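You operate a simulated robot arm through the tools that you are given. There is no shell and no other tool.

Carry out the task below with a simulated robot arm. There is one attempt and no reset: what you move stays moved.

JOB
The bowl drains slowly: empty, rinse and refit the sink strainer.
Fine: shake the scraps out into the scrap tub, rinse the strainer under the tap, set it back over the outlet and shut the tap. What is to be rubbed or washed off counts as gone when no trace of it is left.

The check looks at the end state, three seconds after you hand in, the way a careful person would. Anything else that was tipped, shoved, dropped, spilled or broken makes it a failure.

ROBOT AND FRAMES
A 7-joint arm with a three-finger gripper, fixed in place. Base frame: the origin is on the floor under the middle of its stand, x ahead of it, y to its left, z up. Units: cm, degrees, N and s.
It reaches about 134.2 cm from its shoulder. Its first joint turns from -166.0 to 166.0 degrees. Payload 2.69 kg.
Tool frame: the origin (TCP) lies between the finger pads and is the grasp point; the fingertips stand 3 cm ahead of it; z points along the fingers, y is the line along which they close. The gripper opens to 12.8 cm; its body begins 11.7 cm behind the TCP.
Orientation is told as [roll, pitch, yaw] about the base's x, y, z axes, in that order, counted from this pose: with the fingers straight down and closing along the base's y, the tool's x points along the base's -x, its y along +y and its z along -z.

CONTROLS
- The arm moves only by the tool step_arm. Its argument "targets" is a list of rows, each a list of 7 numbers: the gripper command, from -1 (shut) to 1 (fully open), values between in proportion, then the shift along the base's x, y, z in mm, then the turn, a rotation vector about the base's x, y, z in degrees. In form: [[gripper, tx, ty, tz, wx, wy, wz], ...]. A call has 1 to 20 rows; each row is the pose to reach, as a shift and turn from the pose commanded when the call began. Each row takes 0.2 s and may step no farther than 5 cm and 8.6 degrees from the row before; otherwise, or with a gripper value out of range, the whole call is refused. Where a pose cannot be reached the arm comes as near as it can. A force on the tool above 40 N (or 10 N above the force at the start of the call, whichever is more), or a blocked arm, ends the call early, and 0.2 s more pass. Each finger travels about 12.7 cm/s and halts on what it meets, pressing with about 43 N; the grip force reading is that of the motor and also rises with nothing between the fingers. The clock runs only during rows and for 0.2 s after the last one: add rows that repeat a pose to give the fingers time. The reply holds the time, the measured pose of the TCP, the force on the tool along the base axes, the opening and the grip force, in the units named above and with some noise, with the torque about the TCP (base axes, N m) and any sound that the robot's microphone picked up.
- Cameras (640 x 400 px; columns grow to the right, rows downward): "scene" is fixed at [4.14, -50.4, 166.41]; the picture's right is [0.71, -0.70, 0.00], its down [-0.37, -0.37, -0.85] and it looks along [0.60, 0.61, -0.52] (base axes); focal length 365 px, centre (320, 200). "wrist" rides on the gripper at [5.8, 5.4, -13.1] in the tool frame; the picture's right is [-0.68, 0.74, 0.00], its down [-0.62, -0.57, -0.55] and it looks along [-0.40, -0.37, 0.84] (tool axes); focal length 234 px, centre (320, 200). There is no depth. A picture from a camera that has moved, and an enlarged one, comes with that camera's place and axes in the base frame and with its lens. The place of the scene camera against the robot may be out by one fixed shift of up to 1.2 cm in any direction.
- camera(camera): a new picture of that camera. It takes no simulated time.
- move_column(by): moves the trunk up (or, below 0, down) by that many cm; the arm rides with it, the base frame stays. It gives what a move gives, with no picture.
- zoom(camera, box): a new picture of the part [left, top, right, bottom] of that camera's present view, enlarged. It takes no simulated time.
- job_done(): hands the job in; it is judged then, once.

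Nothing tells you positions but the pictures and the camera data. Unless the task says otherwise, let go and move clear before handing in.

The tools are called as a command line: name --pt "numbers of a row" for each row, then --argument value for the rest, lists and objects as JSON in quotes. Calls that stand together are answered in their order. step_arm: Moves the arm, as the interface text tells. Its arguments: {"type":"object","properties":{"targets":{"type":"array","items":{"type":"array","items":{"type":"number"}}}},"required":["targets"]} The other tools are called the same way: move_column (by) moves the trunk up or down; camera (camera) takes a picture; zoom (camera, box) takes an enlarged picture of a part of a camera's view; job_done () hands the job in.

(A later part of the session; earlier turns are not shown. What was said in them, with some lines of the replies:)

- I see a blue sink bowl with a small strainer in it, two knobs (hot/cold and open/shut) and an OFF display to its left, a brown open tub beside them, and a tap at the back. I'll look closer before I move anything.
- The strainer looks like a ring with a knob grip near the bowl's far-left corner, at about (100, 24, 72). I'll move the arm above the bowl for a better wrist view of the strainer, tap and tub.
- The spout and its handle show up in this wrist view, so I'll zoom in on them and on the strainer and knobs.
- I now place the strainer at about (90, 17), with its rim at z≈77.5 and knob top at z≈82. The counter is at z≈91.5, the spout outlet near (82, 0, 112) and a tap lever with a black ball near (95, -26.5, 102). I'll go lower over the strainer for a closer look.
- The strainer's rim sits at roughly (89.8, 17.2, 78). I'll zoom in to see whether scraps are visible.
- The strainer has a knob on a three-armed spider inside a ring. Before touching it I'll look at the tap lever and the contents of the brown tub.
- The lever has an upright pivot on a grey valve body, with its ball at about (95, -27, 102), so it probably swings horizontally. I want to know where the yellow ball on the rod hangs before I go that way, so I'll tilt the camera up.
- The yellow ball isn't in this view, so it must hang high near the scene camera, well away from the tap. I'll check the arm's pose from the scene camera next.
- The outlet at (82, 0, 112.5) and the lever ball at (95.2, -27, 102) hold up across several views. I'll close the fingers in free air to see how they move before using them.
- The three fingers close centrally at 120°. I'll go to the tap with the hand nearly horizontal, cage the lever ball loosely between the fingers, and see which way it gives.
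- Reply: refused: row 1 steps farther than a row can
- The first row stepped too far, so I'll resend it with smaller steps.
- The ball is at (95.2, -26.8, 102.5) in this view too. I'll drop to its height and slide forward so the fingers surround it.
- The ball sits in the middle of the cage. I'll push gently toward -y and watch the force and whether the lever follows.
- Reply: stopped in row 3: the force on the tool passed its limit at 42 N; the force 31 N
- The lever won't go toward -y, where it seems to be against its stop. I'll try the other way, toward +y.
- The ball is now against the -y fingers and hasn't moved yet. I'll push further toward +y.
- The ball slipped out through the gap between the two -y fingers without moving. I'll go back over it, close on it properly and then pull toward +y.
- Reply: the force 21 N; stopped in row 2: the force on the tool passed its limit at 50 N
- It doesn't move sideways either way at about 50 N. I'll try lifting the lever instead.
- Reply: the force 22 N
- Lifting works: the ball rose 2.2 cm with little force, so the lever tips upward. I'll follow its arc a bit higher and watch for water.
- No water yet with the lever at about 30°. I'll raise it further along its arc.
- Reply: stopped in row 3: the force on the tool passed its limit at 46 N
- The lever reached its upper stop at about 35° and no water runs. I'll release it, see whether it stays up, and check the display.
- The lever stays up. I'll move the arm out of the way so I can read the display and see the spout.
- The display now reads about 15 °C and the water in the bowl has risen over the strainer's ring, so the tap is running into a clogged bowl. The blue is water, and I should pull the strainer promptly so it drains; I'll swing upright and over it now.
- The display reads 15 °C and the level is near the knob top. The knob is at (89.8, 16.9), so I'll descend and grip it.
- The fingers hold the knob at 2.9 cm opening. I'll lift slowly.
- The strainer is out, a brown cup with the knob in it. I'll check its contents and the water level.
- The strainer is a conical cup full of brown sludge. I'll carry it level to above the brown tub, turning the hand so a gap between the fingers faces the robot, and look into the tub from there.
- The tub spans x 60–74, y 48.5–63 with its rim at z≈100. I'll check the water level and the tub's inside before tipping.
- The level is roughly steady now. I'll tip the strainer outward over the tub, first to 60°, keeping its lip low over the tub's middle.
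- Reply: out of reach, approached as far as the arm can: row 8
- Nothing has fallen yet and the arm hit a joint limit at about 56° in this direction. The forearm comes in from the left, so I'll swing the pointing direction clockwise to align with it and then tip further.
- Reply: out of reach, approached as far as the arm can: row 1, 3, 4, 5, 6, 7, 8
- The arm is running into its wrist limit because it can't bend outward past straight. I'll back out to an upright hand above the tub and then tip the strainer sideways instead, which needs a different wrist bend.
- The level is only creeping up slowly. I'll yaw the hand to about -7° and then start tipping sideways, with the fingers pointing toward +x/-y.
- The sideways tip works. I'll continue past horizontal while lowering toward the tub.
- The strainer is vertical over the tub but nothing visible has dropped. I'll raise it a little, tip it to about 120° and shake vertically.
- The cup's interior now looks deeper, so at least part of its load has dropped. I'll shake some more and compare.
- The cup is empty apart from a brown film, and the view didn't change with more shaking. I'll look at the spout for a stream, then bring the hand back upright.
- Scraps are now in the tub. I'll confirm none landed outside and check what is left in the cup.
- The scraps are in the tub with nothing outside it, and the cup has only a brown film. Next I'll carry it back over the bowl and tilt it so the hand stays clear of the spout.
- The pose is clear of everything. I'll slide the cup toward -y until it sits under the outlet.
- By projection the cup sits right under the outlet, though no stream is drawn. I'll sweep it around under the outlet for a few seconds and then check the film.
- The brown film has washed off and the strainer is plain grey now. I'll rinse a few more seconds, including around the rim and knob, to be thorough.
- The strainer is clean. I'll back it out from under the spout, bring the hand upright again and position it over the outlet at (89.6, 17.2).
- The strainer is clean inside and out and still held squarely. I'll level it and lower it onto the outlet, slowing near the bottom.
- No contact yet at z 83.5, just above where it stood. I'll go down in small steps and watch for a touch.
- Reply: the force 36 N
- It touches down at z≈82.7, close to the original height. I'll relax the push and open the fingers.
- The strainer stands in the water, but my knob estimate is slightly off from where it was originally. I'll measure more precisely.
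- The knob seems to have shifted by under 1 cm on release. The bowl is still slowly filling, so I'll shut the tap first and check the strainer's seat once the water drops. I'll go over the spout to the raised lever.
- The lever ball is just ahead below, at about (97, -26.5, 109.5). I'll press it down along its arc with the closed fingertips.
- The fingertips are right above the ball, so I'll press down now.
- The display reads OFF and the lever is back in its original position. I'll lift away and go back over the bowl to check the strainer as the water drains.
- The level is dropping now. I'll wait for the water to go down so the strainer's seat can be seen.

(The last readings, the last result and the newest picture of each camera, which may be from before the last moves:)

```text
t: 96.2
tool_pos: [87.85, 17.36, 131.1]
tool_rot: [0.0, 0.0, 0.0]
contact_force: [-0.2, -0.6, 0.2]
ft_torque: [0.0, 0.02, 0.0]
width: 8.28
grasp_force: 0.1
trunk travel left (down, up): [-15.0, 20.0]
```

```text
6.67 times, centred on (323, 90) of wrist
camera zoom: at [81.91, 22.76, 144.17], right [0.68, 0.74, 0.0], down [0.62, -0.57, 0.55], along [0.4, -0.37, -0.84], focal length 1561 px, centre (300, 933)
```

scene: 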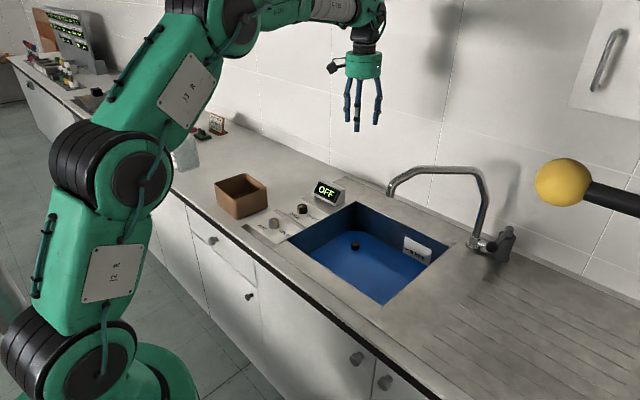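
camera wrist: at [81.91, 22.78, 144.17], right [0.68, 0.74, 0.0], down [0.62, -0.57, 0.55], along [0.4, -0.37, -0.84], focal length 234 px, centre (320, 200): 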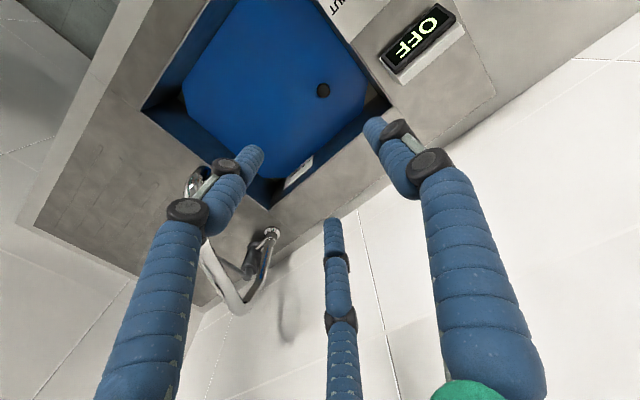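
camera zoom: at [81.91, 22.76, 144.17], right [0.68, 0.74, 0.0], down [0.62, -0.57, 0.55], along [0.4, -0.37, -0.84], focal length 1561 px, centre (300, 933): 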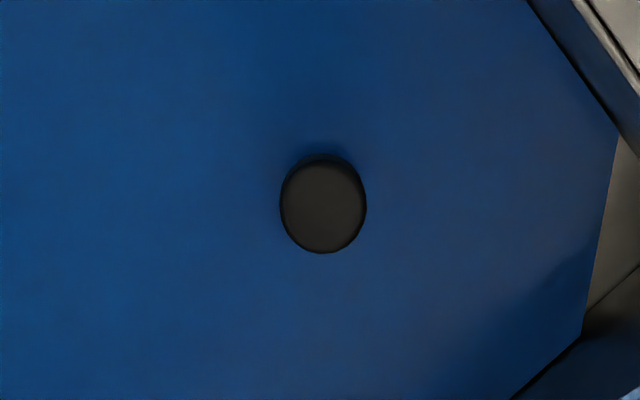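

step_arm --pt "0.3 4 9 -40 0 0 0" --pt "0.3 4 9 -85 0 0 0" --pt "0.3 4 9 -130 0 0 0" --pt "0.3 4 9 -175 0 0 0" --pt "0.3 4 9 -220 0 0 0" --pt "0.3 4 9 -265 0 0 0" --pt "0.3 4 9 -305 0 0 0" --pt "0.3 4 9 -328 0 0 0" --pt "0.3 4 9 -328 0 0 0" --pt "0.3 4 9 -328 0 0 0" --pt "0.3 4 9 -328 0 0 0" --pt "0.3 4 9 -328 0 0 0" --pt "0.3 4 9 -328 0 0 0" --pt "0.3 4 9 -328 0 0 0" --pt "0.3 4 9 -328 0 0 0" --pt "0.3 4 9 -328 0 0 0" --pt "0.3 4 9 -328 0 0 0" --pt "0.3 4 9 -328 0 0 0" --pt "0.3 4 9 -328 0 0 0" --pt "0.3 4 9 -328 0 0 0"

step_arm --pt "0.3 0 0 0 0 0 0" --pt "0.3 0 0 0 0 0 0" --pt "0.3 0 0 0 0 0 0" --pt "0.3 0 0 0 0 0 0" --pt "0.3 0 0 0 0 0 0" --pt "0.3 0 0 0 0 0 0" --pt "0.3 0 0 0 0 0 0" --pt "0.3 0 0 0 0 0 0" --pt "0.3 0 0 0 0 0 0" --pt "0.3 0 0 0 0 0 0" --pt "0.3 0 0 0 0 0 0" --pt "0.3 0 0 0 0 0 0" --pt "0.3 0 0 0 0 0 0" --pt "0.3 0 0 0 0 0 0" --pt "0.3 0 0 0 0 0 0" --pt "0.3 0 0 0 0 0 0" --pt "0.3 0 0 0 0 0 0" --pt "0.3 0 0 0 0 0 0" --pt "0.3 0 0 0 0 0 0" --pt "0.3 0 0 0 0 0 0"

zoom --camera "wrist" --box '[275, 90, 371, 170]'

zoom --camera "scene" --box '[300, 170, 460, 300]'

```text
t: 100.4
tool_pos: [88.34, 18.51, 98.45]
tool_rot: [0.1, 0.0, 0.1]
contact_force: [0.0, 0.3, -0.2]
ft_torque: [-0.02, -0.01, -0.02]
width: 8.31
grasp_force: 0.0
trunk travel left (down, up): [-15.0, 20.0]
```

```text
t: 104.6
tool_pos: [88.24, 18.49, 98.55]
tool_rot: [0.0, 0.1, -0.1]
contact_force: [-0.5, -0.7, 0.2]
ft_torque: [0.0, 0.0, -0.04]
width: 8.3
grasp_force: 0.1
trunk travel left (down, up): [-15.0, 20.0]
```

```text
5.00 times, centred on (323, 130) of wrist
camera zoom: at [82.47, 23.94, 111.53], right [0.68, 0.74, 0.0], down [0.62, -0.57, 0.55], along [0.4, -0.37, -0.84], focal length 1171 px, centre (305, 550)
```

zoom: 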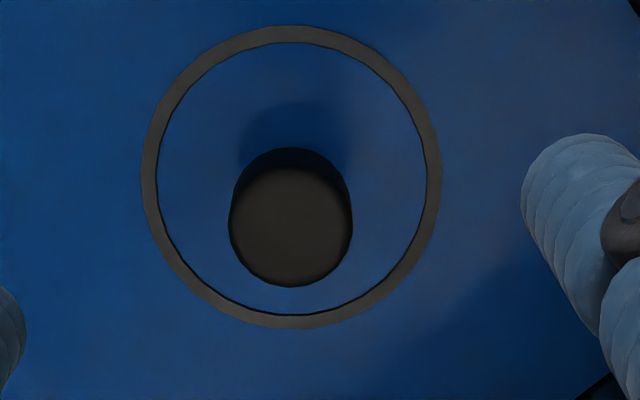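

```text
3.08 times, centred on (380, 235) of scene
camera zoom: at [4.14, -50.4, 166.41], right [0.71, -0.7, 0.0], down [-0.37, -0.37, -0.85], along [0.6, 0.61, -0.52], focal length 1122 px, centre (135, 92)
```

zoom: 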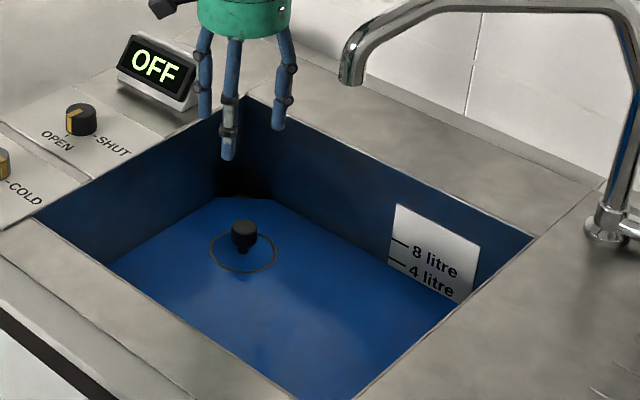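

The whole strainer, still level, sits about 0.9 cm off its original spot. The water is draining well, so I'll wait for it to clear and look at the outlet before correcting.

step_arm --pt "0.3 0 0 0 0 0 0" --pt "0.3 0 0 0 0 0 0" --pt "0.3 0 0 0 0 0 0" --pt "0.3 0 0 0 0 0 0" --pt "0.3 0 0 0 0 0 0" --pt "0.3 0 0 0 0 0 0" --pt "0.3 0 0 0 0 0 0" --pt "0.3 0 0 0 0 0 0" --pt "0.3 0 0 0 0 0 0" --pt "0.3 0 0 0 0 0 0" --pt "0.3 0 0 0 0 0 0" --pt "0.3 0 0 0 0 0 0" --pt "0.3 0 0 0 0 0 0" --pt "0.3 0 0 0 0 0 0" --pt "0.3 0 0 0 0 0 0" --pt "0.3 0 0 0 0 0 0" --pt "0.3 0 0 0 0 0 0" --pt "0.3 0 0 0 0 0 0" --pt "0.3 0 0 0 0 0 0" --pt "0.3 0 0 0 0 0 0"

step_arm --pt "0.3 0 0 0 0 0 0" --pt "0.3 0 0 0 0 0 0" --pt "0.3 0 0 0 0 0 0" --pt "0.3 0 0 0 0 0 0" --pt "0.3 0 0 0 0 0 0" --pt "0.3 0 0 0 0 0 0" --pt "0.3 0 0 0 0 0 0" --pt "0.3 0 0 0 0 0 0" --pt "0.3 0 0 0 0 0 0" --pt "0.3 0 0 0 0 0 0" --pt "0.3 0 0 0 0 0 0" --pt "0.3 0 0 0 0 0 0" --pt "0.3 0 0 0 0 0 0" --pt "0.3 0 0 0 0 0 0" --pt "0.3 0 0 0 0 0 0" --pt "0.3 0 0 0 0 0 0" --pt "0.3 0 0 0 0 0 0" --pt "0.3 0 0 0 0 0 0" --pt "0.3 0 0 0 0 0 0" --pt "0.3 0 0 0 0 0 0"

step_arm --pt "0.3 0 0 0 0 0 0" --pt "0.3 0 0 0 0 0 0" --pt "0.3 0 0 0 0 0 0" --pt "0.3 0 0 0 0 0 0" --pt "0.3 0 0 0 0 0 0" --pt "0.3 0 0 0 0 0 0" --pt "0.3 0 0 0 0 0 0" --pt "0.3 0 0 0 0 0 0" --pt "0.3 0 0 0 0 0 0" --pt "0.3 0 0 0 0 0 0" --pt "0.3 0 0 0 0 0 0" --pt "0.3 0 0 0 0 0 0" --pt "0.3 0 0 0 0 0 0" --pt "0.3 0 0 0 0 0 0" --pt "0.3 0 0 0 0 0 0" --pt "0.3 0 0 0 0 0 0" --pt "0.3 0 0 0 0 0 0" --pt "0.3 0 0 0 0 0 0" --pt "0.3 0 0 0 0 0 0" --pt "0.3 0 0 0 0 0 0"

zoom --camera "wrist" --box '[275, 90, 371, 170]'

zoom --camera "scene" --box '[325, 220, 390, 270]'

zoom --camera "scene" --box '[300, 170, 460, 300]'

```text
t: 108.8
tool_pos: [88.43, 18.55, 98.43]
tool_rot: [0.0, 0.0, 0.0]
contact_force: [0.2, 0.3, 0.3]
ft_torque: [0.01, 0.0, 0.01]
width: 8.3
grasp_force: 0.1
trunk travel left (down, up): [-15.0, 20.0]
```

```text
t: 113.0
tool_pos: [88.32, 18.6, 98.32]
tool_rot: [0.0, 0.0, 0.1]
contact_force: [-0.4, 0.1, 0.0]
ft_torque: [0.02, -0.03, 0.02]
width: 8.33
grasp_force: 0.0
trunk travel left (down, up): [-15.0, 20.0]
```

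```text
t: 117.2
tool_pos: [88.34, 18.63, 98.5]
tool_rot: [0.0, 0.0, 0.0]
contact_force: [-0.2, 0.0, 0.5]
ft_torque: [-0.02, 0.01, -0.01]
width: 8.31
grasp_force: 0.1
trunk travel left (down, up): [-15.0, 20.0]
```

```text
5.00 times, centred on (323, 130) of wrist
camera zoom: at [82.47, 23.94, 111.53], right [0.68, 0.74, 0.0], down [0.62, -0.57, 0.55], along [0.4, -0.37, -0.84], focal length 1171 px, centre (305, 550)
```

zoom: 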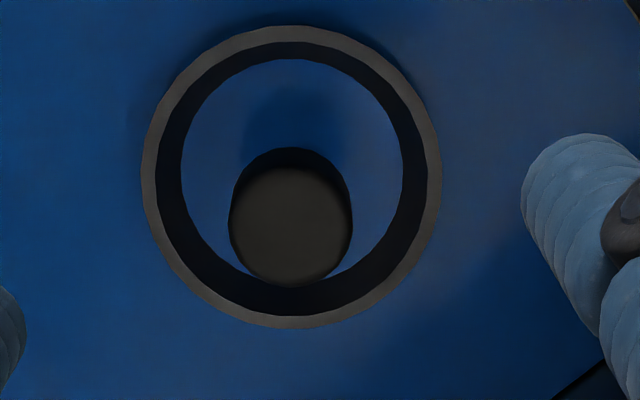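

```text
8.00 times, centred on (358, 245) of scene
camera zoom: at [4.14, -50.4, 166.41], right [0.71, -0.7, 0.0], down [-0.37, -0.37, -0.85], along [0.6, 0.61, -0.52], focal length 2918 px, centre (20, -160)
```

zoom: 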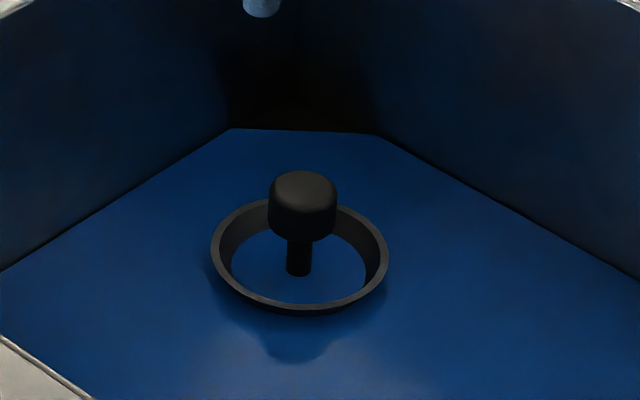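

```text
3.08 times, centred on (380, 235) of scene
camera zoom: at [4.14, -50.4, 166.41], right [0.71, -0.7, 0.0], down [-0.37, -0.37, -0.85], along [0.6, 0.61, -0.52], focal length 1122 px, centre (135, 92)
```

zoom: 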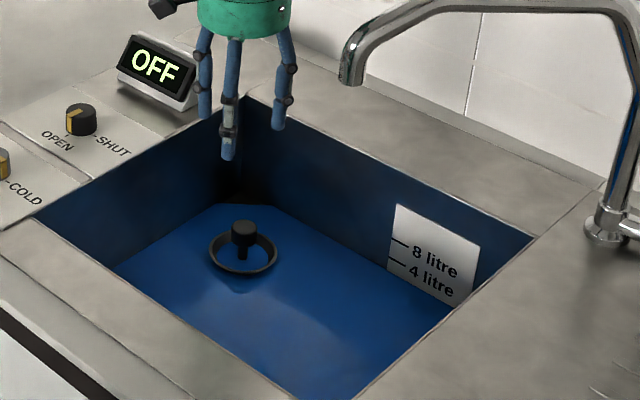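

It's still draining, so I'll keep waiting until the floor and outlet show.

step_arm --pt "0.3 0 0 0 0 0 0" --pt "0.3 0 0 0 0 0 0" --pt "0.3 0 0 0 0 0 0" --pt "0.3 0 0 0 0 0 0" --pt "0.3 0 0 0 0 0 0" --pt "0.3 0 0 0 0 0 0" --pt "0.3 0 0 0 0 0 0" --pt "0.3 0 0 0 0 0 0" --pt "0.3 0 0 0 0 0 0" --pt "0.3 0 0 0 0 0 0" --pt "0.3 0 0 0 0 0 0" --pt "0.3 0 0 0 0 0 0" --pt "0.3 0 0 0 0 0 0" --pt "0.3 0 0 0 0 0 0" --pt "0.3 0 0 0 0 0 0" --pt "0.3 0 0 0 0 0 0" --pt "0.3 0 0 0 0 0 0" --pt "0.3 0 0 0 0 0 0" --pt "0.3 0 0 0 0 0 0" --pt "0.3 0 0 0 0 0 0"

step_arm --pt "0.3 0 0 0 0 0 0" --pt "0.3 0 0 0 0 0 0" --pt "0.3 0 0 0 0 0 0" --pt "0.3 0 0 0 0 0 0" --pt "0.3 0 0 0 0 0 0" --pt "0.3 0 0 0 0 0 0" --pt "0.3 0 0 0 0 0 0" --pt "0.3 0 0 0 0 0 0" --pt "0.3 0 0 0 0 0 0" --pt "0.3 0 0 0 0 0 0" --pt "0.3 0 0 0 0 0 0" --pt "0.3 0 0 0 0 0 0" --pt "0.3 0 0 0 0 0 0" --pt "0.3 0 0 0 0 0 0" --pt "0.3 0 0 0 0 0 0" --pt "0.3 0 0 0 0 0 0" --pt "0.3 0 0 0 0 0 0" --pt "0.3 0 0 0 0 0 0" --pt "0.3 0 0 0 0 0 0" --pt "0.3 0 0 0 0 0 0"

step_arm --pt "0.3 0 0 0 0 0 0" --pt "0.3 0 0 0 0 0 0" --pt "0.3 0 0 0 0 0 0" --pt "0.3 0 0 0 0 0 0" --pt "0.3 0 0 0 0 0 0" --pt "0.3 0 0 0 0 0 0" --pt "0.3 0 0 0 0 0 0" --pt "0.3 0 0 0 0 0 0" --pt "0.3 0 0 0 0 0 0" --pt "0.3 0 0 0 0 0 0" --pt "0.3 0 0 0 0 0 0" --pt "0.3 0 0 0 0 0 0" --pt "0.3 0 0 0 0 0 0" --pt "0.3 0 0 0 0 0 0" --pt "0.3 0 0 0 0 0 0" --pt "0.3 0 0 0 0 0 0" --pt "0.3 0 0 0 0 0 0" --pt "0.3 0 0 0 0 0 0" --pt "0.3 0 0 0 0 0 0" --pt "0.3 0 0 0 0 0 0"

step_arm --pt "0.3 0 0 0 0 0 0" --pt "0.3 0 0 0 0 0 0" --pt "0.3 0 0 0 0 0 0" --pt "0.3 0 0 0 0 0 0" --pt "0.3 0 0 0 0 0 0" --pt "0.3 0 0 0 0 0 0" --pt "0.3 0 0 0 0 0 0" --pt "0.3 0 0 0 0 0 0" --pt "0.3 0 0 0 0 0 0" --pt "0.3 0 0 0 0 0 0" --pt "0.3 0 0 0 0 0 0" --pt "0.3 0 0 0 0 0 0" --pt "0.3 0 0 0 0 0 0" --pt "0.3 0 0 0 0 0 0" --pt "0.3 0 0 0 0 0 0" --pt "0.3 0 0 0 0 0 0" --pt "0.3 0 0 0 0 0 0" --pt "0.3 0 0 0 0 0 0" --pt "0.3 0 0 0 0 0 0" --pt "0.3 0 0 0 0 0 0"

zoom --camera "wrist" --box '[275, 90, 371, 170]'

zoom --camera "scene" --box '[325, 220, 390, 270]'

zoom --camera "scene" --box '[300, 170, 460, 300]'

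```text
t: 121.4
tool_pos: [88.39, 18.62, 98.45]
tool_rot: [-0.1, 0.1, 0.1]
contact_force: [-0.3, -0.2, -0.5]
ft_torque: [0.02, -0.01, 0.03]
width: 8.32
grasp_force: 0.0
trunk travel left (down, up): [-15.0, 20.0]
```

```text
t: 125.6
tool_pos: [88.32, 18.54, 98.46]
tool_rot: [0.1, 0.0, 0.0]
contact_force: [-0.4, -0.5, 0.1]
ft_torque: [0.01, 0.0, 0.01]
width: 8.32
grasp_force: 0.0
trunk travel left (down, up): [-15.0, 20.0]
```

```text
t: 129.8
tool_pos: [88.28, 18.47, 98.45]
tool_rot: [0.0, -0.1, 0.0]
contact_force: [1.0, 0.3, 0.1]
ft_torque: [0.01, 0.01, -0.01]
width: 8.32
grasp_force: 0.2
trunk travel left (down, up): [-15.0, 20.0]
```

```text
t: 134.0
tool_pos: [88.38, 18.55, 98.5]
tool_rot: [0.0, 0.0, 0.0]
contact_force: [-1.1, 0.4, -0.8]
ft_torque: [0.01, -0.01, 0.0]
width: 8.34
grasp_force: 0.0
trunk travel left (down, up): [-15.0, 20.0]
```

```text
5.00 times, centred on (323, 130) of wrist
camera zoom: at [82.47, 23.94, 111.53], right [0.68, 0.74, 0.0], down [0.62, -0.57, 0.55], along [0.4, -0.37, -0.84], focal length 1171 px, centre (305, 550)
```

zoom: 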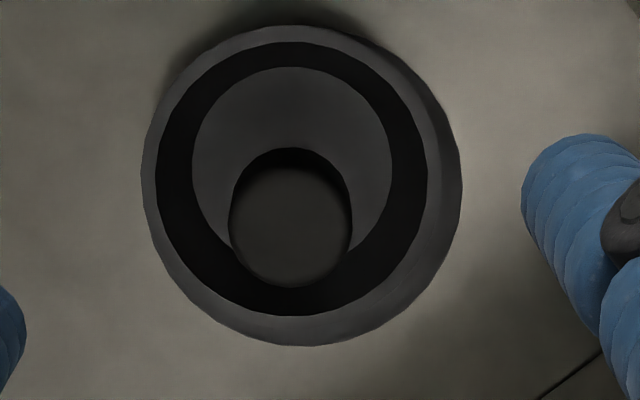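

```text
8.00 times, centred on (358, 245) of scene
camera zoom: at [4.14, -50.4, 166.41], right [0.71, -0.7, 0.0], down [-0.37, -0.37, -0.85], along [0.6, 0.61, -0.52], focal length 2918 px, centre (20, -160)
```

zoom: 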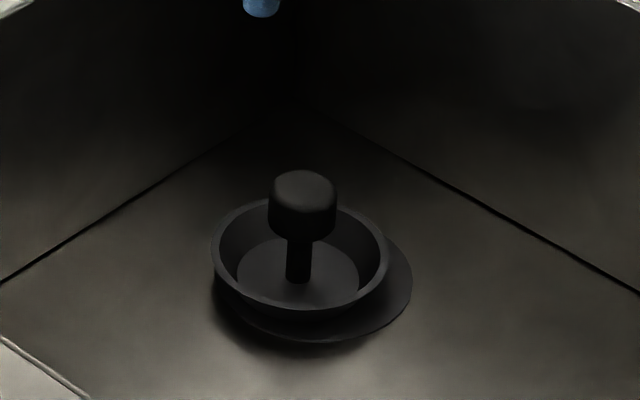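

```text
3.08 times, centred on (380, 235) of scene
camera zoom: at [4.14, -50.4, 166.41], right [0.71, -0.7, 0.0], down [-0.37, -0.37, -0.85], along [0.6, 0.61, -0.52], focal length 1122 px, centre (135, 92)
```

zoom: 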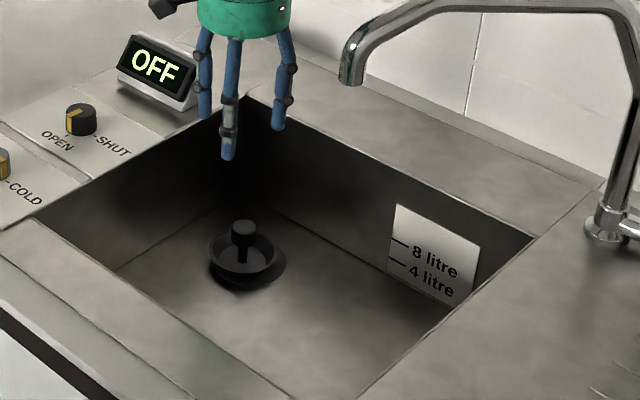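

The bowl has drained fully, and the dark outlet disc shows around the strainer, which sits about 0.9 cm toward -x of its centre. I'll re-grip the knob, shift it by (+0.85, -0.3) cm and release it more gently.

step_arm --pt "0.2 3 -11 -45 0 0 0" --pt "0.2 3 -11 -90 0 0 0" --pt "0.2 3 -11 -130 0 0 0" --pt "0.2 3 -11 -150 0 0 0" --pt "0.2 3 -11 -159 0 0 0" --pt "-0.2 3 -11 -159 0 0 0" --pt "-0.4 3 -11 -159 0 0 0" --pt "-0.5 3 -11 -159 0 0 0" --pt "-0.7 3 -11 -159 0 0 0" --pt "-0.8 3 -11 -159 0 0 0"

camera --camera "wrist"

zoom --camera "scene" --box '[325, 220, 390, 270]'

```text
t: 136.2
tool_pos: [88.59, 17.52, 82.42]
tool_rot: [0.0, 0.0, 0.0]
contact_force: [-0.6, -1.6, -0.9]
ft_torque: [0.02, 0.03, -0.01]
width: 2.94
grasp_force: 43.1
trunk travel left (down, up): [-15.0, 20.0]
```

```text
taken
camera wrist: at [82.77, 22.95, 95.42], right [0.68, 0.74, 0.0], down [0.62, -0.57, 0.55], along [0.4, -0.37, -0.84], focal length 234 px, centre (320, 200)
```

wrist: 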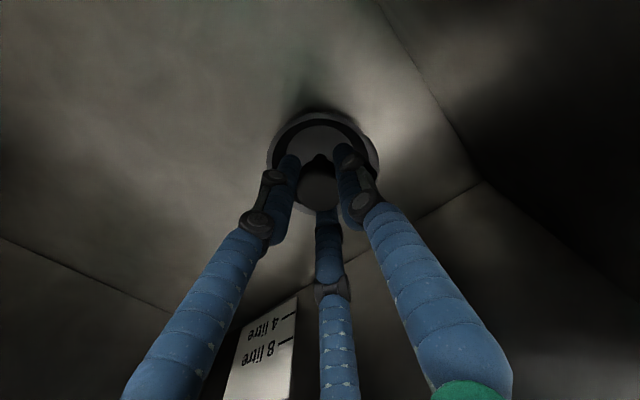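

```text
8.00 times, centred on (358, 245) of scene
camera zoom: at [4.14, -50.4, 166.41], right [0.71, -0.7, 0.0], down [-0.37, -0.37, -0.85], along [0.6, 0.61, -0.52], focal length 2918 px, centre (20, -160)
```

zoom: 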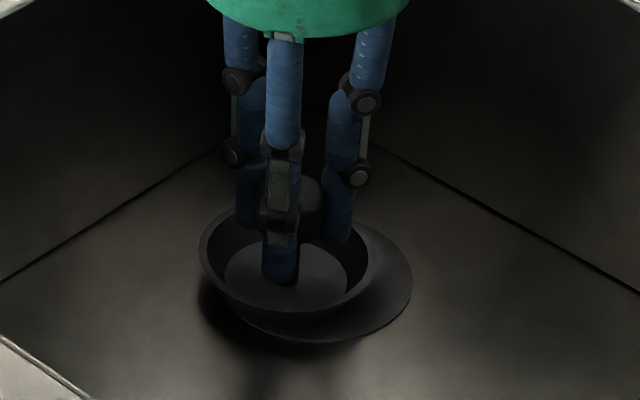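

Gripping drew the knob to the TCP, which shows the scale clearly. The strainer's original centre, matching the outlet disc, is at about TCP (90.1, 16.8). I'll lift it slightly, move it there and set it down.

step_arm --pt "-0.8 0 0 6 0 0 0" --pt "-0.8 0 0 12 0 0 0" --pt "-0.8 5 -2 15 0 0 0" --pt "-0.8 10 -5 15 0 0 0" --pt "-0.8 15 -7 15 0 0 0" --pt "-0.8 15 -7 10 0 0 0" --pt "-0.8 15 -7 6 0 0 0" --pt "-0.8 15 -7 4 0 0 0"

zoom --camera "scene" --box '[325, 220, 390, 270]'

zoom --camera "wrist" --box '[250, 95, 394, 215]'

```text
t: 138.0
tool_pos: [89.88, 16.9, 82.96]
tool_rot: [0.0, -0.1, -0.1]
contact_force: [0.7, 0.4, -0.7]
ft_torque: [-0.03, -0.02, 0.01]
width: 2.91
grasp_force: 43.0
trunk travel left (down, up): [-15.0, 20.0]
```

```text
8.00 times, centred on (358, 245) of scene
camera zoom: at [4.14, -50.4, 166.41], right [0.71, -0.7, 0.0], down [-0.37, -0.37, -0.85], along [0.6, 0.61, -0.52], focal length 2918 px, centre (20, -160)
```

zoom: 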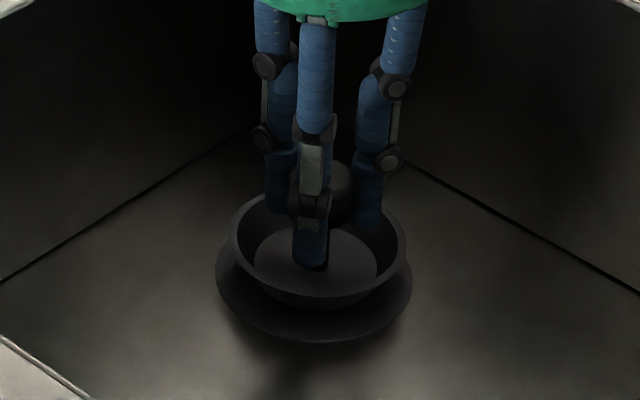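

```text
3.33 times, centred on (322, 155) of wrist
camera zoom: at [84.08, 22.27, 95.96], right [0.68, 0.74, 0.0], down [0.62, -0.57, 0.55], along [0.4, -0.37, -0.84], focal length 781 px, centre (313, 350)
```

zoom: 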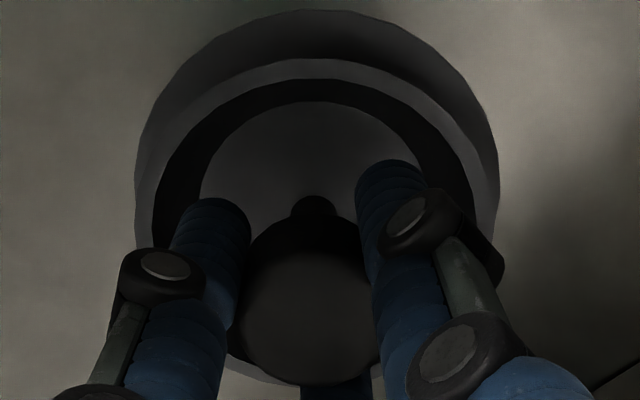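

The strainer is now centred over the outlet disc in the scene view. I'll lower the last half centimetre and release gradually.

step_arm --pt "-0.8 0 0 -2 0 0 0" --pt "-0.8 0 0 -4 0 0 0" --pt "-0.8 0 0 -4 0 0 0"

```text
t: 138.8
tool_pos: [89.92, 16.73, 82.43]
tool_rot: [0.0, 0.0, 0.0]
contact_force: [0.0, 0.4, -0.1]
ft_torque: [0.03, 0.01, 0.04]
width: 2.93
grasp_force: 43.1
trunk travel left (down, up): [-15.0, 20.0]
```

step_arm --pt "-0.8 0 0 -1 0 0 0" --pt "-0.8 0 0 -1 0 0 0"

step_arm --pt "-0.8 0 0 -1 0 0 0" --pt "-0.8 0 0 -1 0 0 0"

```text
t: 139.4
tool_pos: [90.03, 16.71, 82.24]
tool_rot: [0.1, 0.0, 0.0]
contact_force: [-0.9, 0.6, 2.7]
ft_torque: [-0.01, 0.07, 0.0]
width: 2.9
grasp_force: 43.0
trunk travel left (down, up): [-15.0, 20.0]
```

```text
t: 140.0
tool_pos: [90.0, 16.8, 82.45]
tool_rot: [0.1, 0.0, 0.0]
contact_force: [-2.8, -0.8, 11.6]
ft_torque: [-0.11, 0.18, -0.03]
width: 2.91
grasp_force: 43.2
trunk travel left (down, up): [-15.0, 20.0]
```

It touches now. I'll ease up 1 mm, open in small increments and lift straight out.

step_arm --pt "-0.8 0 0 1 0 0 0" --pt "-0.6 0 0 1 0 0 0" --pt "-0.5 0 0 1 0 0 0" --pt "-0.45 0 0 1 0 0 0" --pt "-0.4 0 0 1 0 0 0" --pt "-0.3 0 0 1 0 0 0" --pt "-0.1 0 0 1 0 0 0" --pt "0.2 0 0 1 0 0 0" --pt "0.2 0 0 10 0 0 0" --pt "0.2 0 0 40 0 0 0" --pt "0.2 0 0 85 0 0 0" --pt "0.2 0 0 130 0 0 0" --pt "0.2 0 0 160 0 0 0"

zoom --camera "scene" --box '[325, 220, 390, 270]'

camera --camera "wrist"

zoom --camera "wrist" --box '[275, 90, 371, 170]'

```text
t: 142.8
tool_pos: [89.99, 16.9, 98.35]
tool_rot: [-0.1, 0.0, 0.0]
contact_force: [-0.5, -0.1, -0.3]
ft_torque: [0.01, -0.05, 0.0]
width: 7.72
grasp_force: 0.1
trunk travel left (down, up): [-15.0, 20.0]
```

```text
8.00 times, centred on (358, 245) of scene
camera zoom: at [4.14, -50.4, 166.41], right [0.71, -0.7, 0.0], down [-0.37, -0.37, -0.85], along [0.6, 0.61, -0.52], focal length 2918 px, centre (20, -160)
```

zoom: 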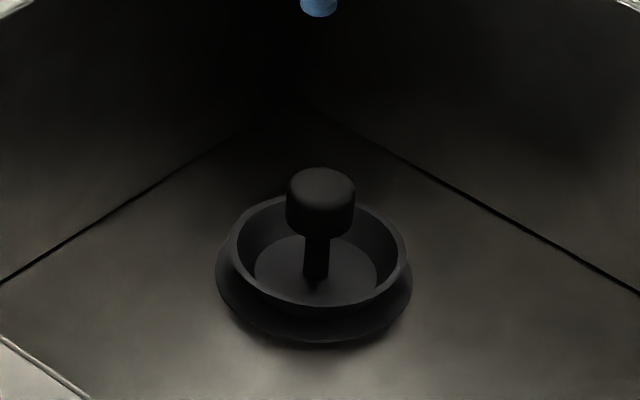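

```text
taken
camera wrist: at [84.19, 22.25, 111.43], right [0.68, 0.74, 0.0], down [0.62, -0.57, 0.55], along [0.4, -0.37, -0.84], focal length 234 px, centre (320, 200)
```

wrist: 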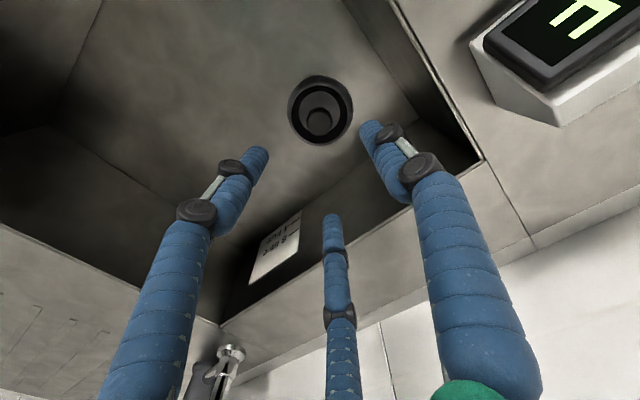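

```text
5.00 times, centred on (323, 130) of wrist
camera zoom: at [84.19, 22.25, 111.43], right [0.68, 0.74, 0.0], down [0.62, -0.57, 0.55], along [0.4, -0.37, -0.84], focal length 1171 px, centre (305, 550)
```

zoom: 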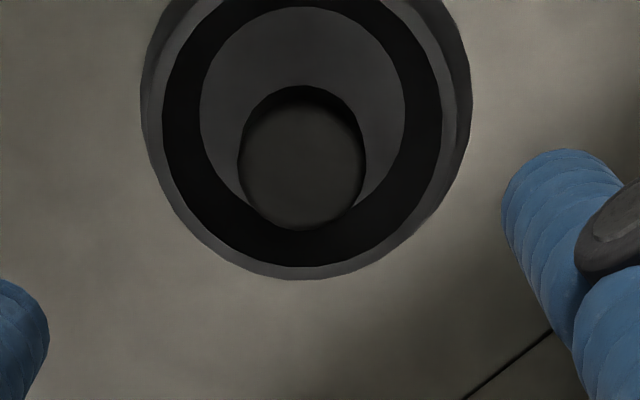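

The strainer now sits concentrically over the outlet, matching its original image position. I'll move the arm clear and do a final check of everything.

step_arm --pt "0.2 0 0 45 0 0 0" --pt "0.2 0 0 90 0 0 0" --pt "0.2 0 0 135 0 0 0" --pt "0.2 0 0 180 0 0 0" --pt "0.2 0 0 225 0 0 0" --pt "0.2 0 0 270 0 0 0" --pt "0.2 0 0 310 0 0 0" --pt "0.2 -40 15 310 0 0 0" --pt "0.2 -80 30 310 0 0 0" --pt "0.2 -120 45 310 0 0 0" --pt "0.2 -160 60 310 0 0 0" --pt "0.2 -200 75 310 0 0 0" --pt "0.2 -240 90 310 0 0 0" --pt "0.2 -280 105 310 0 0 0" --pt "0.2 -320 120 310 0 0 0" --pt "0.2 -360 130 310 0 0 0"

camera --camera "scene"

camera --camera "wrist"

zoom --camera "scene" --box '[300, 170, 460, 300]'

zoom --camera "scene" --box '[440, 180, 540, 260]'

zoom --camera "scene" --box '[200, 150, 360, 250]'

```text
t: 146.2
tool_pos: [54.04, 29.91, 129.17]
tool_rot: [0.0, 0.0, 0.0]
contact_force: [0.3, -0.3, 0.0]
ft_torque: [0.0, 0.03, -0.02]
width: 7.68
grasp_force: 0.0
trunk travel left (down, up): [-15.0, 20.0]
```

```text
taken
```

scene: 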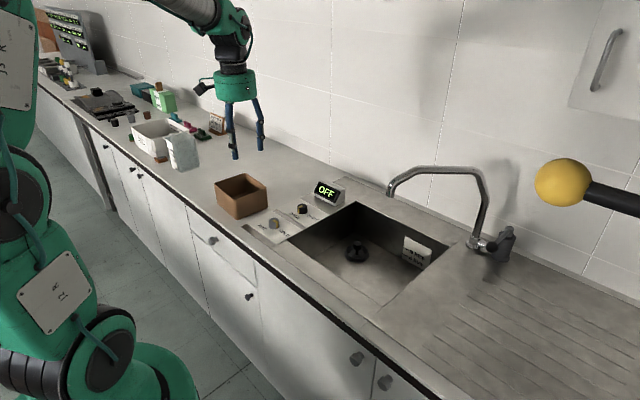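

```text
taken
camera wrist: at [48.19, 35.24, 142.21], right [0.68, 0.74, 0.0], down [0.62, -0.57, 0.55], along [0.4, -0.37, -0.84], focal length 234 px, centre (320, 200)
```

wrist: 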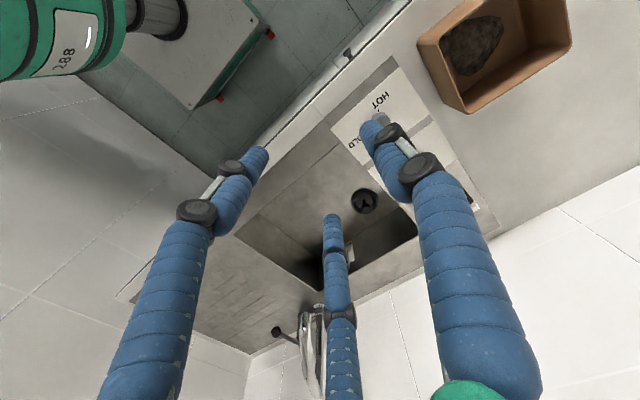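

```text
3.08 times, centred on (380, 235) of scene
camera zoom: at [4.14, -50.4, 166.41], right [0.71, -0.7, 0.0], down [-0.37, -0.37, -0.85], along [0.6, 0.61, -0.52], focal length 1122 px, centre (135, 92)
```

zoom: 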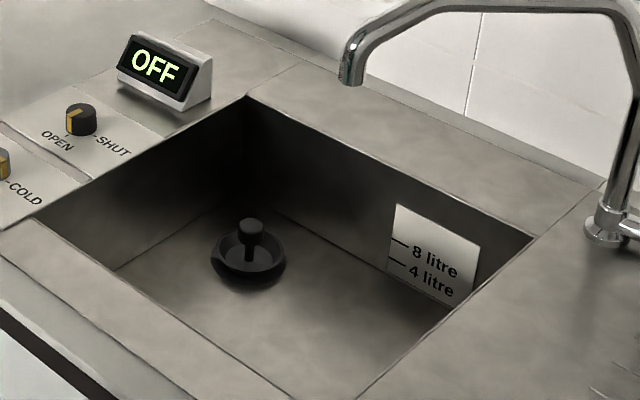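

```text
5.00 times, centred on (490, 220) of scene
camera zoom: at [4.14, -50.4, 166.41], right [0.71, -0.7, 0.0], down [-0.37, -0.37, -0.85], along [0.6, 0.61, -0.52], focal length 1824 px, centre (-530, 100)
```

zoom: 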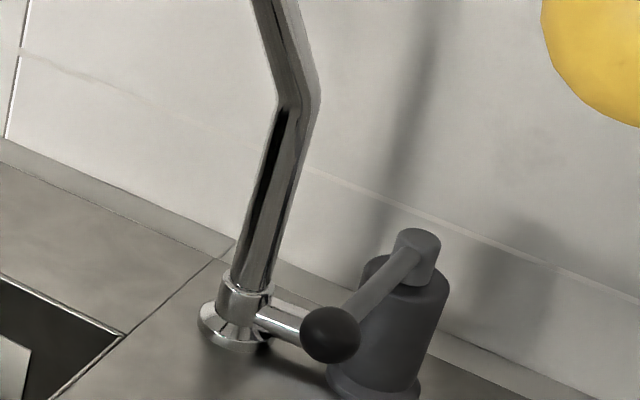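

```text
4.00 times, centred on (280, 200) of scene
camera zoom: at [4.14, -50.4, 166.41], right [0.71, -0.7, 0.0], down [-0.37, -0.37, -0.85], along [0.6, 0.61, -0.52], focal length 1459 px, centre (480, 200)
```

zoom: 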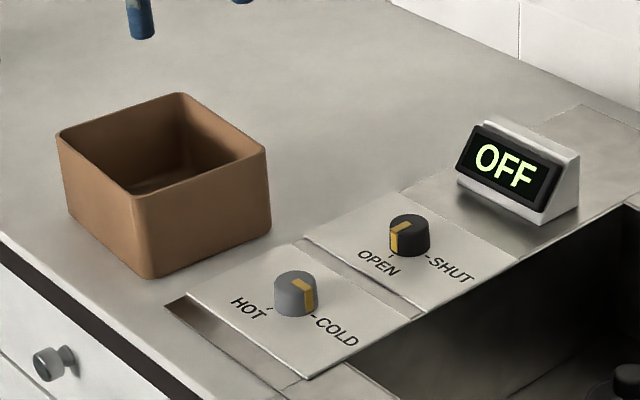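

Tap off, bowl empty, tub and knobs where they were. I'll take one last close look at the strainer and the scraps from the wrist camera.

zoom --camera "wrist" --box '[335, 175, 395, 225]'

zoom --camera "wrist" --box '[410, 0, 580, 115]'

zoom --camera "scene" --box '[60, 70, 260, 195]'

```text
8.00 times, centred on (365, 200) of wrist
camera zoom: at [48.19, 35.24, 142.21], right [0.68, 0.74, 0.0], down [0.62, -0.57, 0.55], along [0.4, -0.37, -0.84], focal length 1873 px, centre (-40, 200)
```

zoom: 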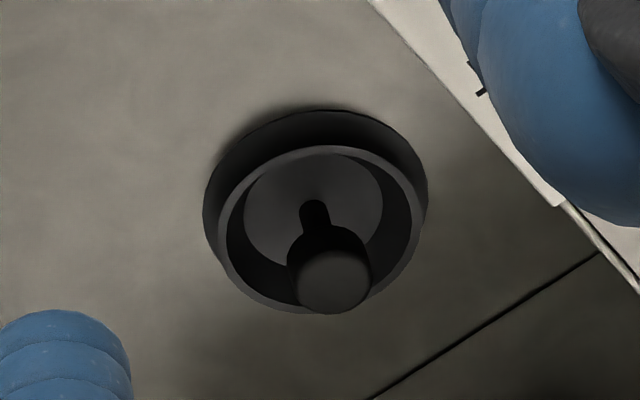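

```text
3.48 times, centred on (495, 58) of wrist
camera zoom: at [48.19, 35.24, 142.21], right [0.68, 0.74, 0.0], down [0.62, -0.57, 0.55], along [0.4, -0.37, -0.84], focal length 814 px, centre (-289, 696)
```

zoom: 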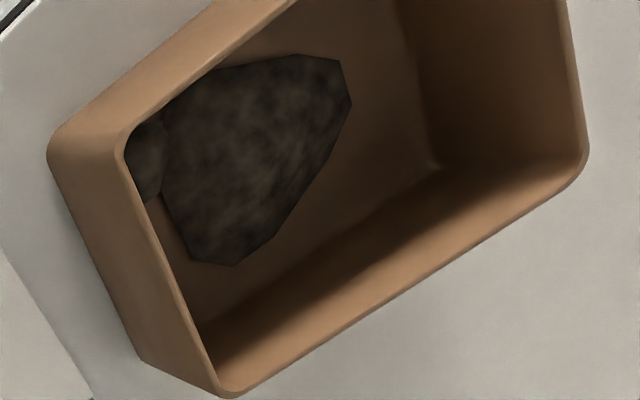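

```text
3.20 times, centred on (160, 132) of scene
camera zoom: at [4.14, -50.4, 166.41], right [0.71, -0.7, 0.0], down [-0.37, -0.37, -0.85], along [0.6, 0.61, -0.52], focal length 1167 px, centre (832, 416)
```

zoom: 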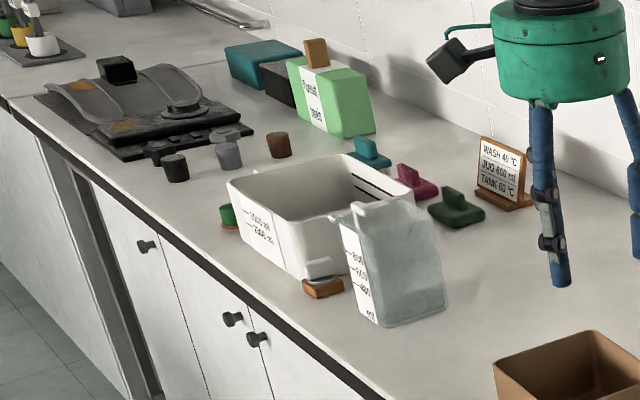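

The scraps are in the tub and the strainer is clean and centred on the outlet. The tap is shut with the display at OFF, the bowl has drained, and nothing else has moved. I'm handing in.

job_done

```text
The job is handed in.
```

The strainer is emptied, rinsed and back over the outlet, and the tap is shut. I've handed the job in but haven't seen the verdict.

- **Scraps:** they are all inside the brown tub, with none on the counter or the rim. I took this to be the scrap tub because it already held a scrap.
- **Strainer:** the brown film washed off, and I saw no trace of it inside or out. My first placement was about 0.9 cm off, so I picked the strainer up again and centred it on the outlet.
- **Tap:** the lever is back in its original position and the display reads OFF.
- **Bowl:** it held standing water at the start and rose to somewhere below the 8 litre mark while I worked. With the clean strainer in place it drained completely.

The tub, the two knobs and the other items on the counter look as they did at the start. The arm is empty and clear of the sink.
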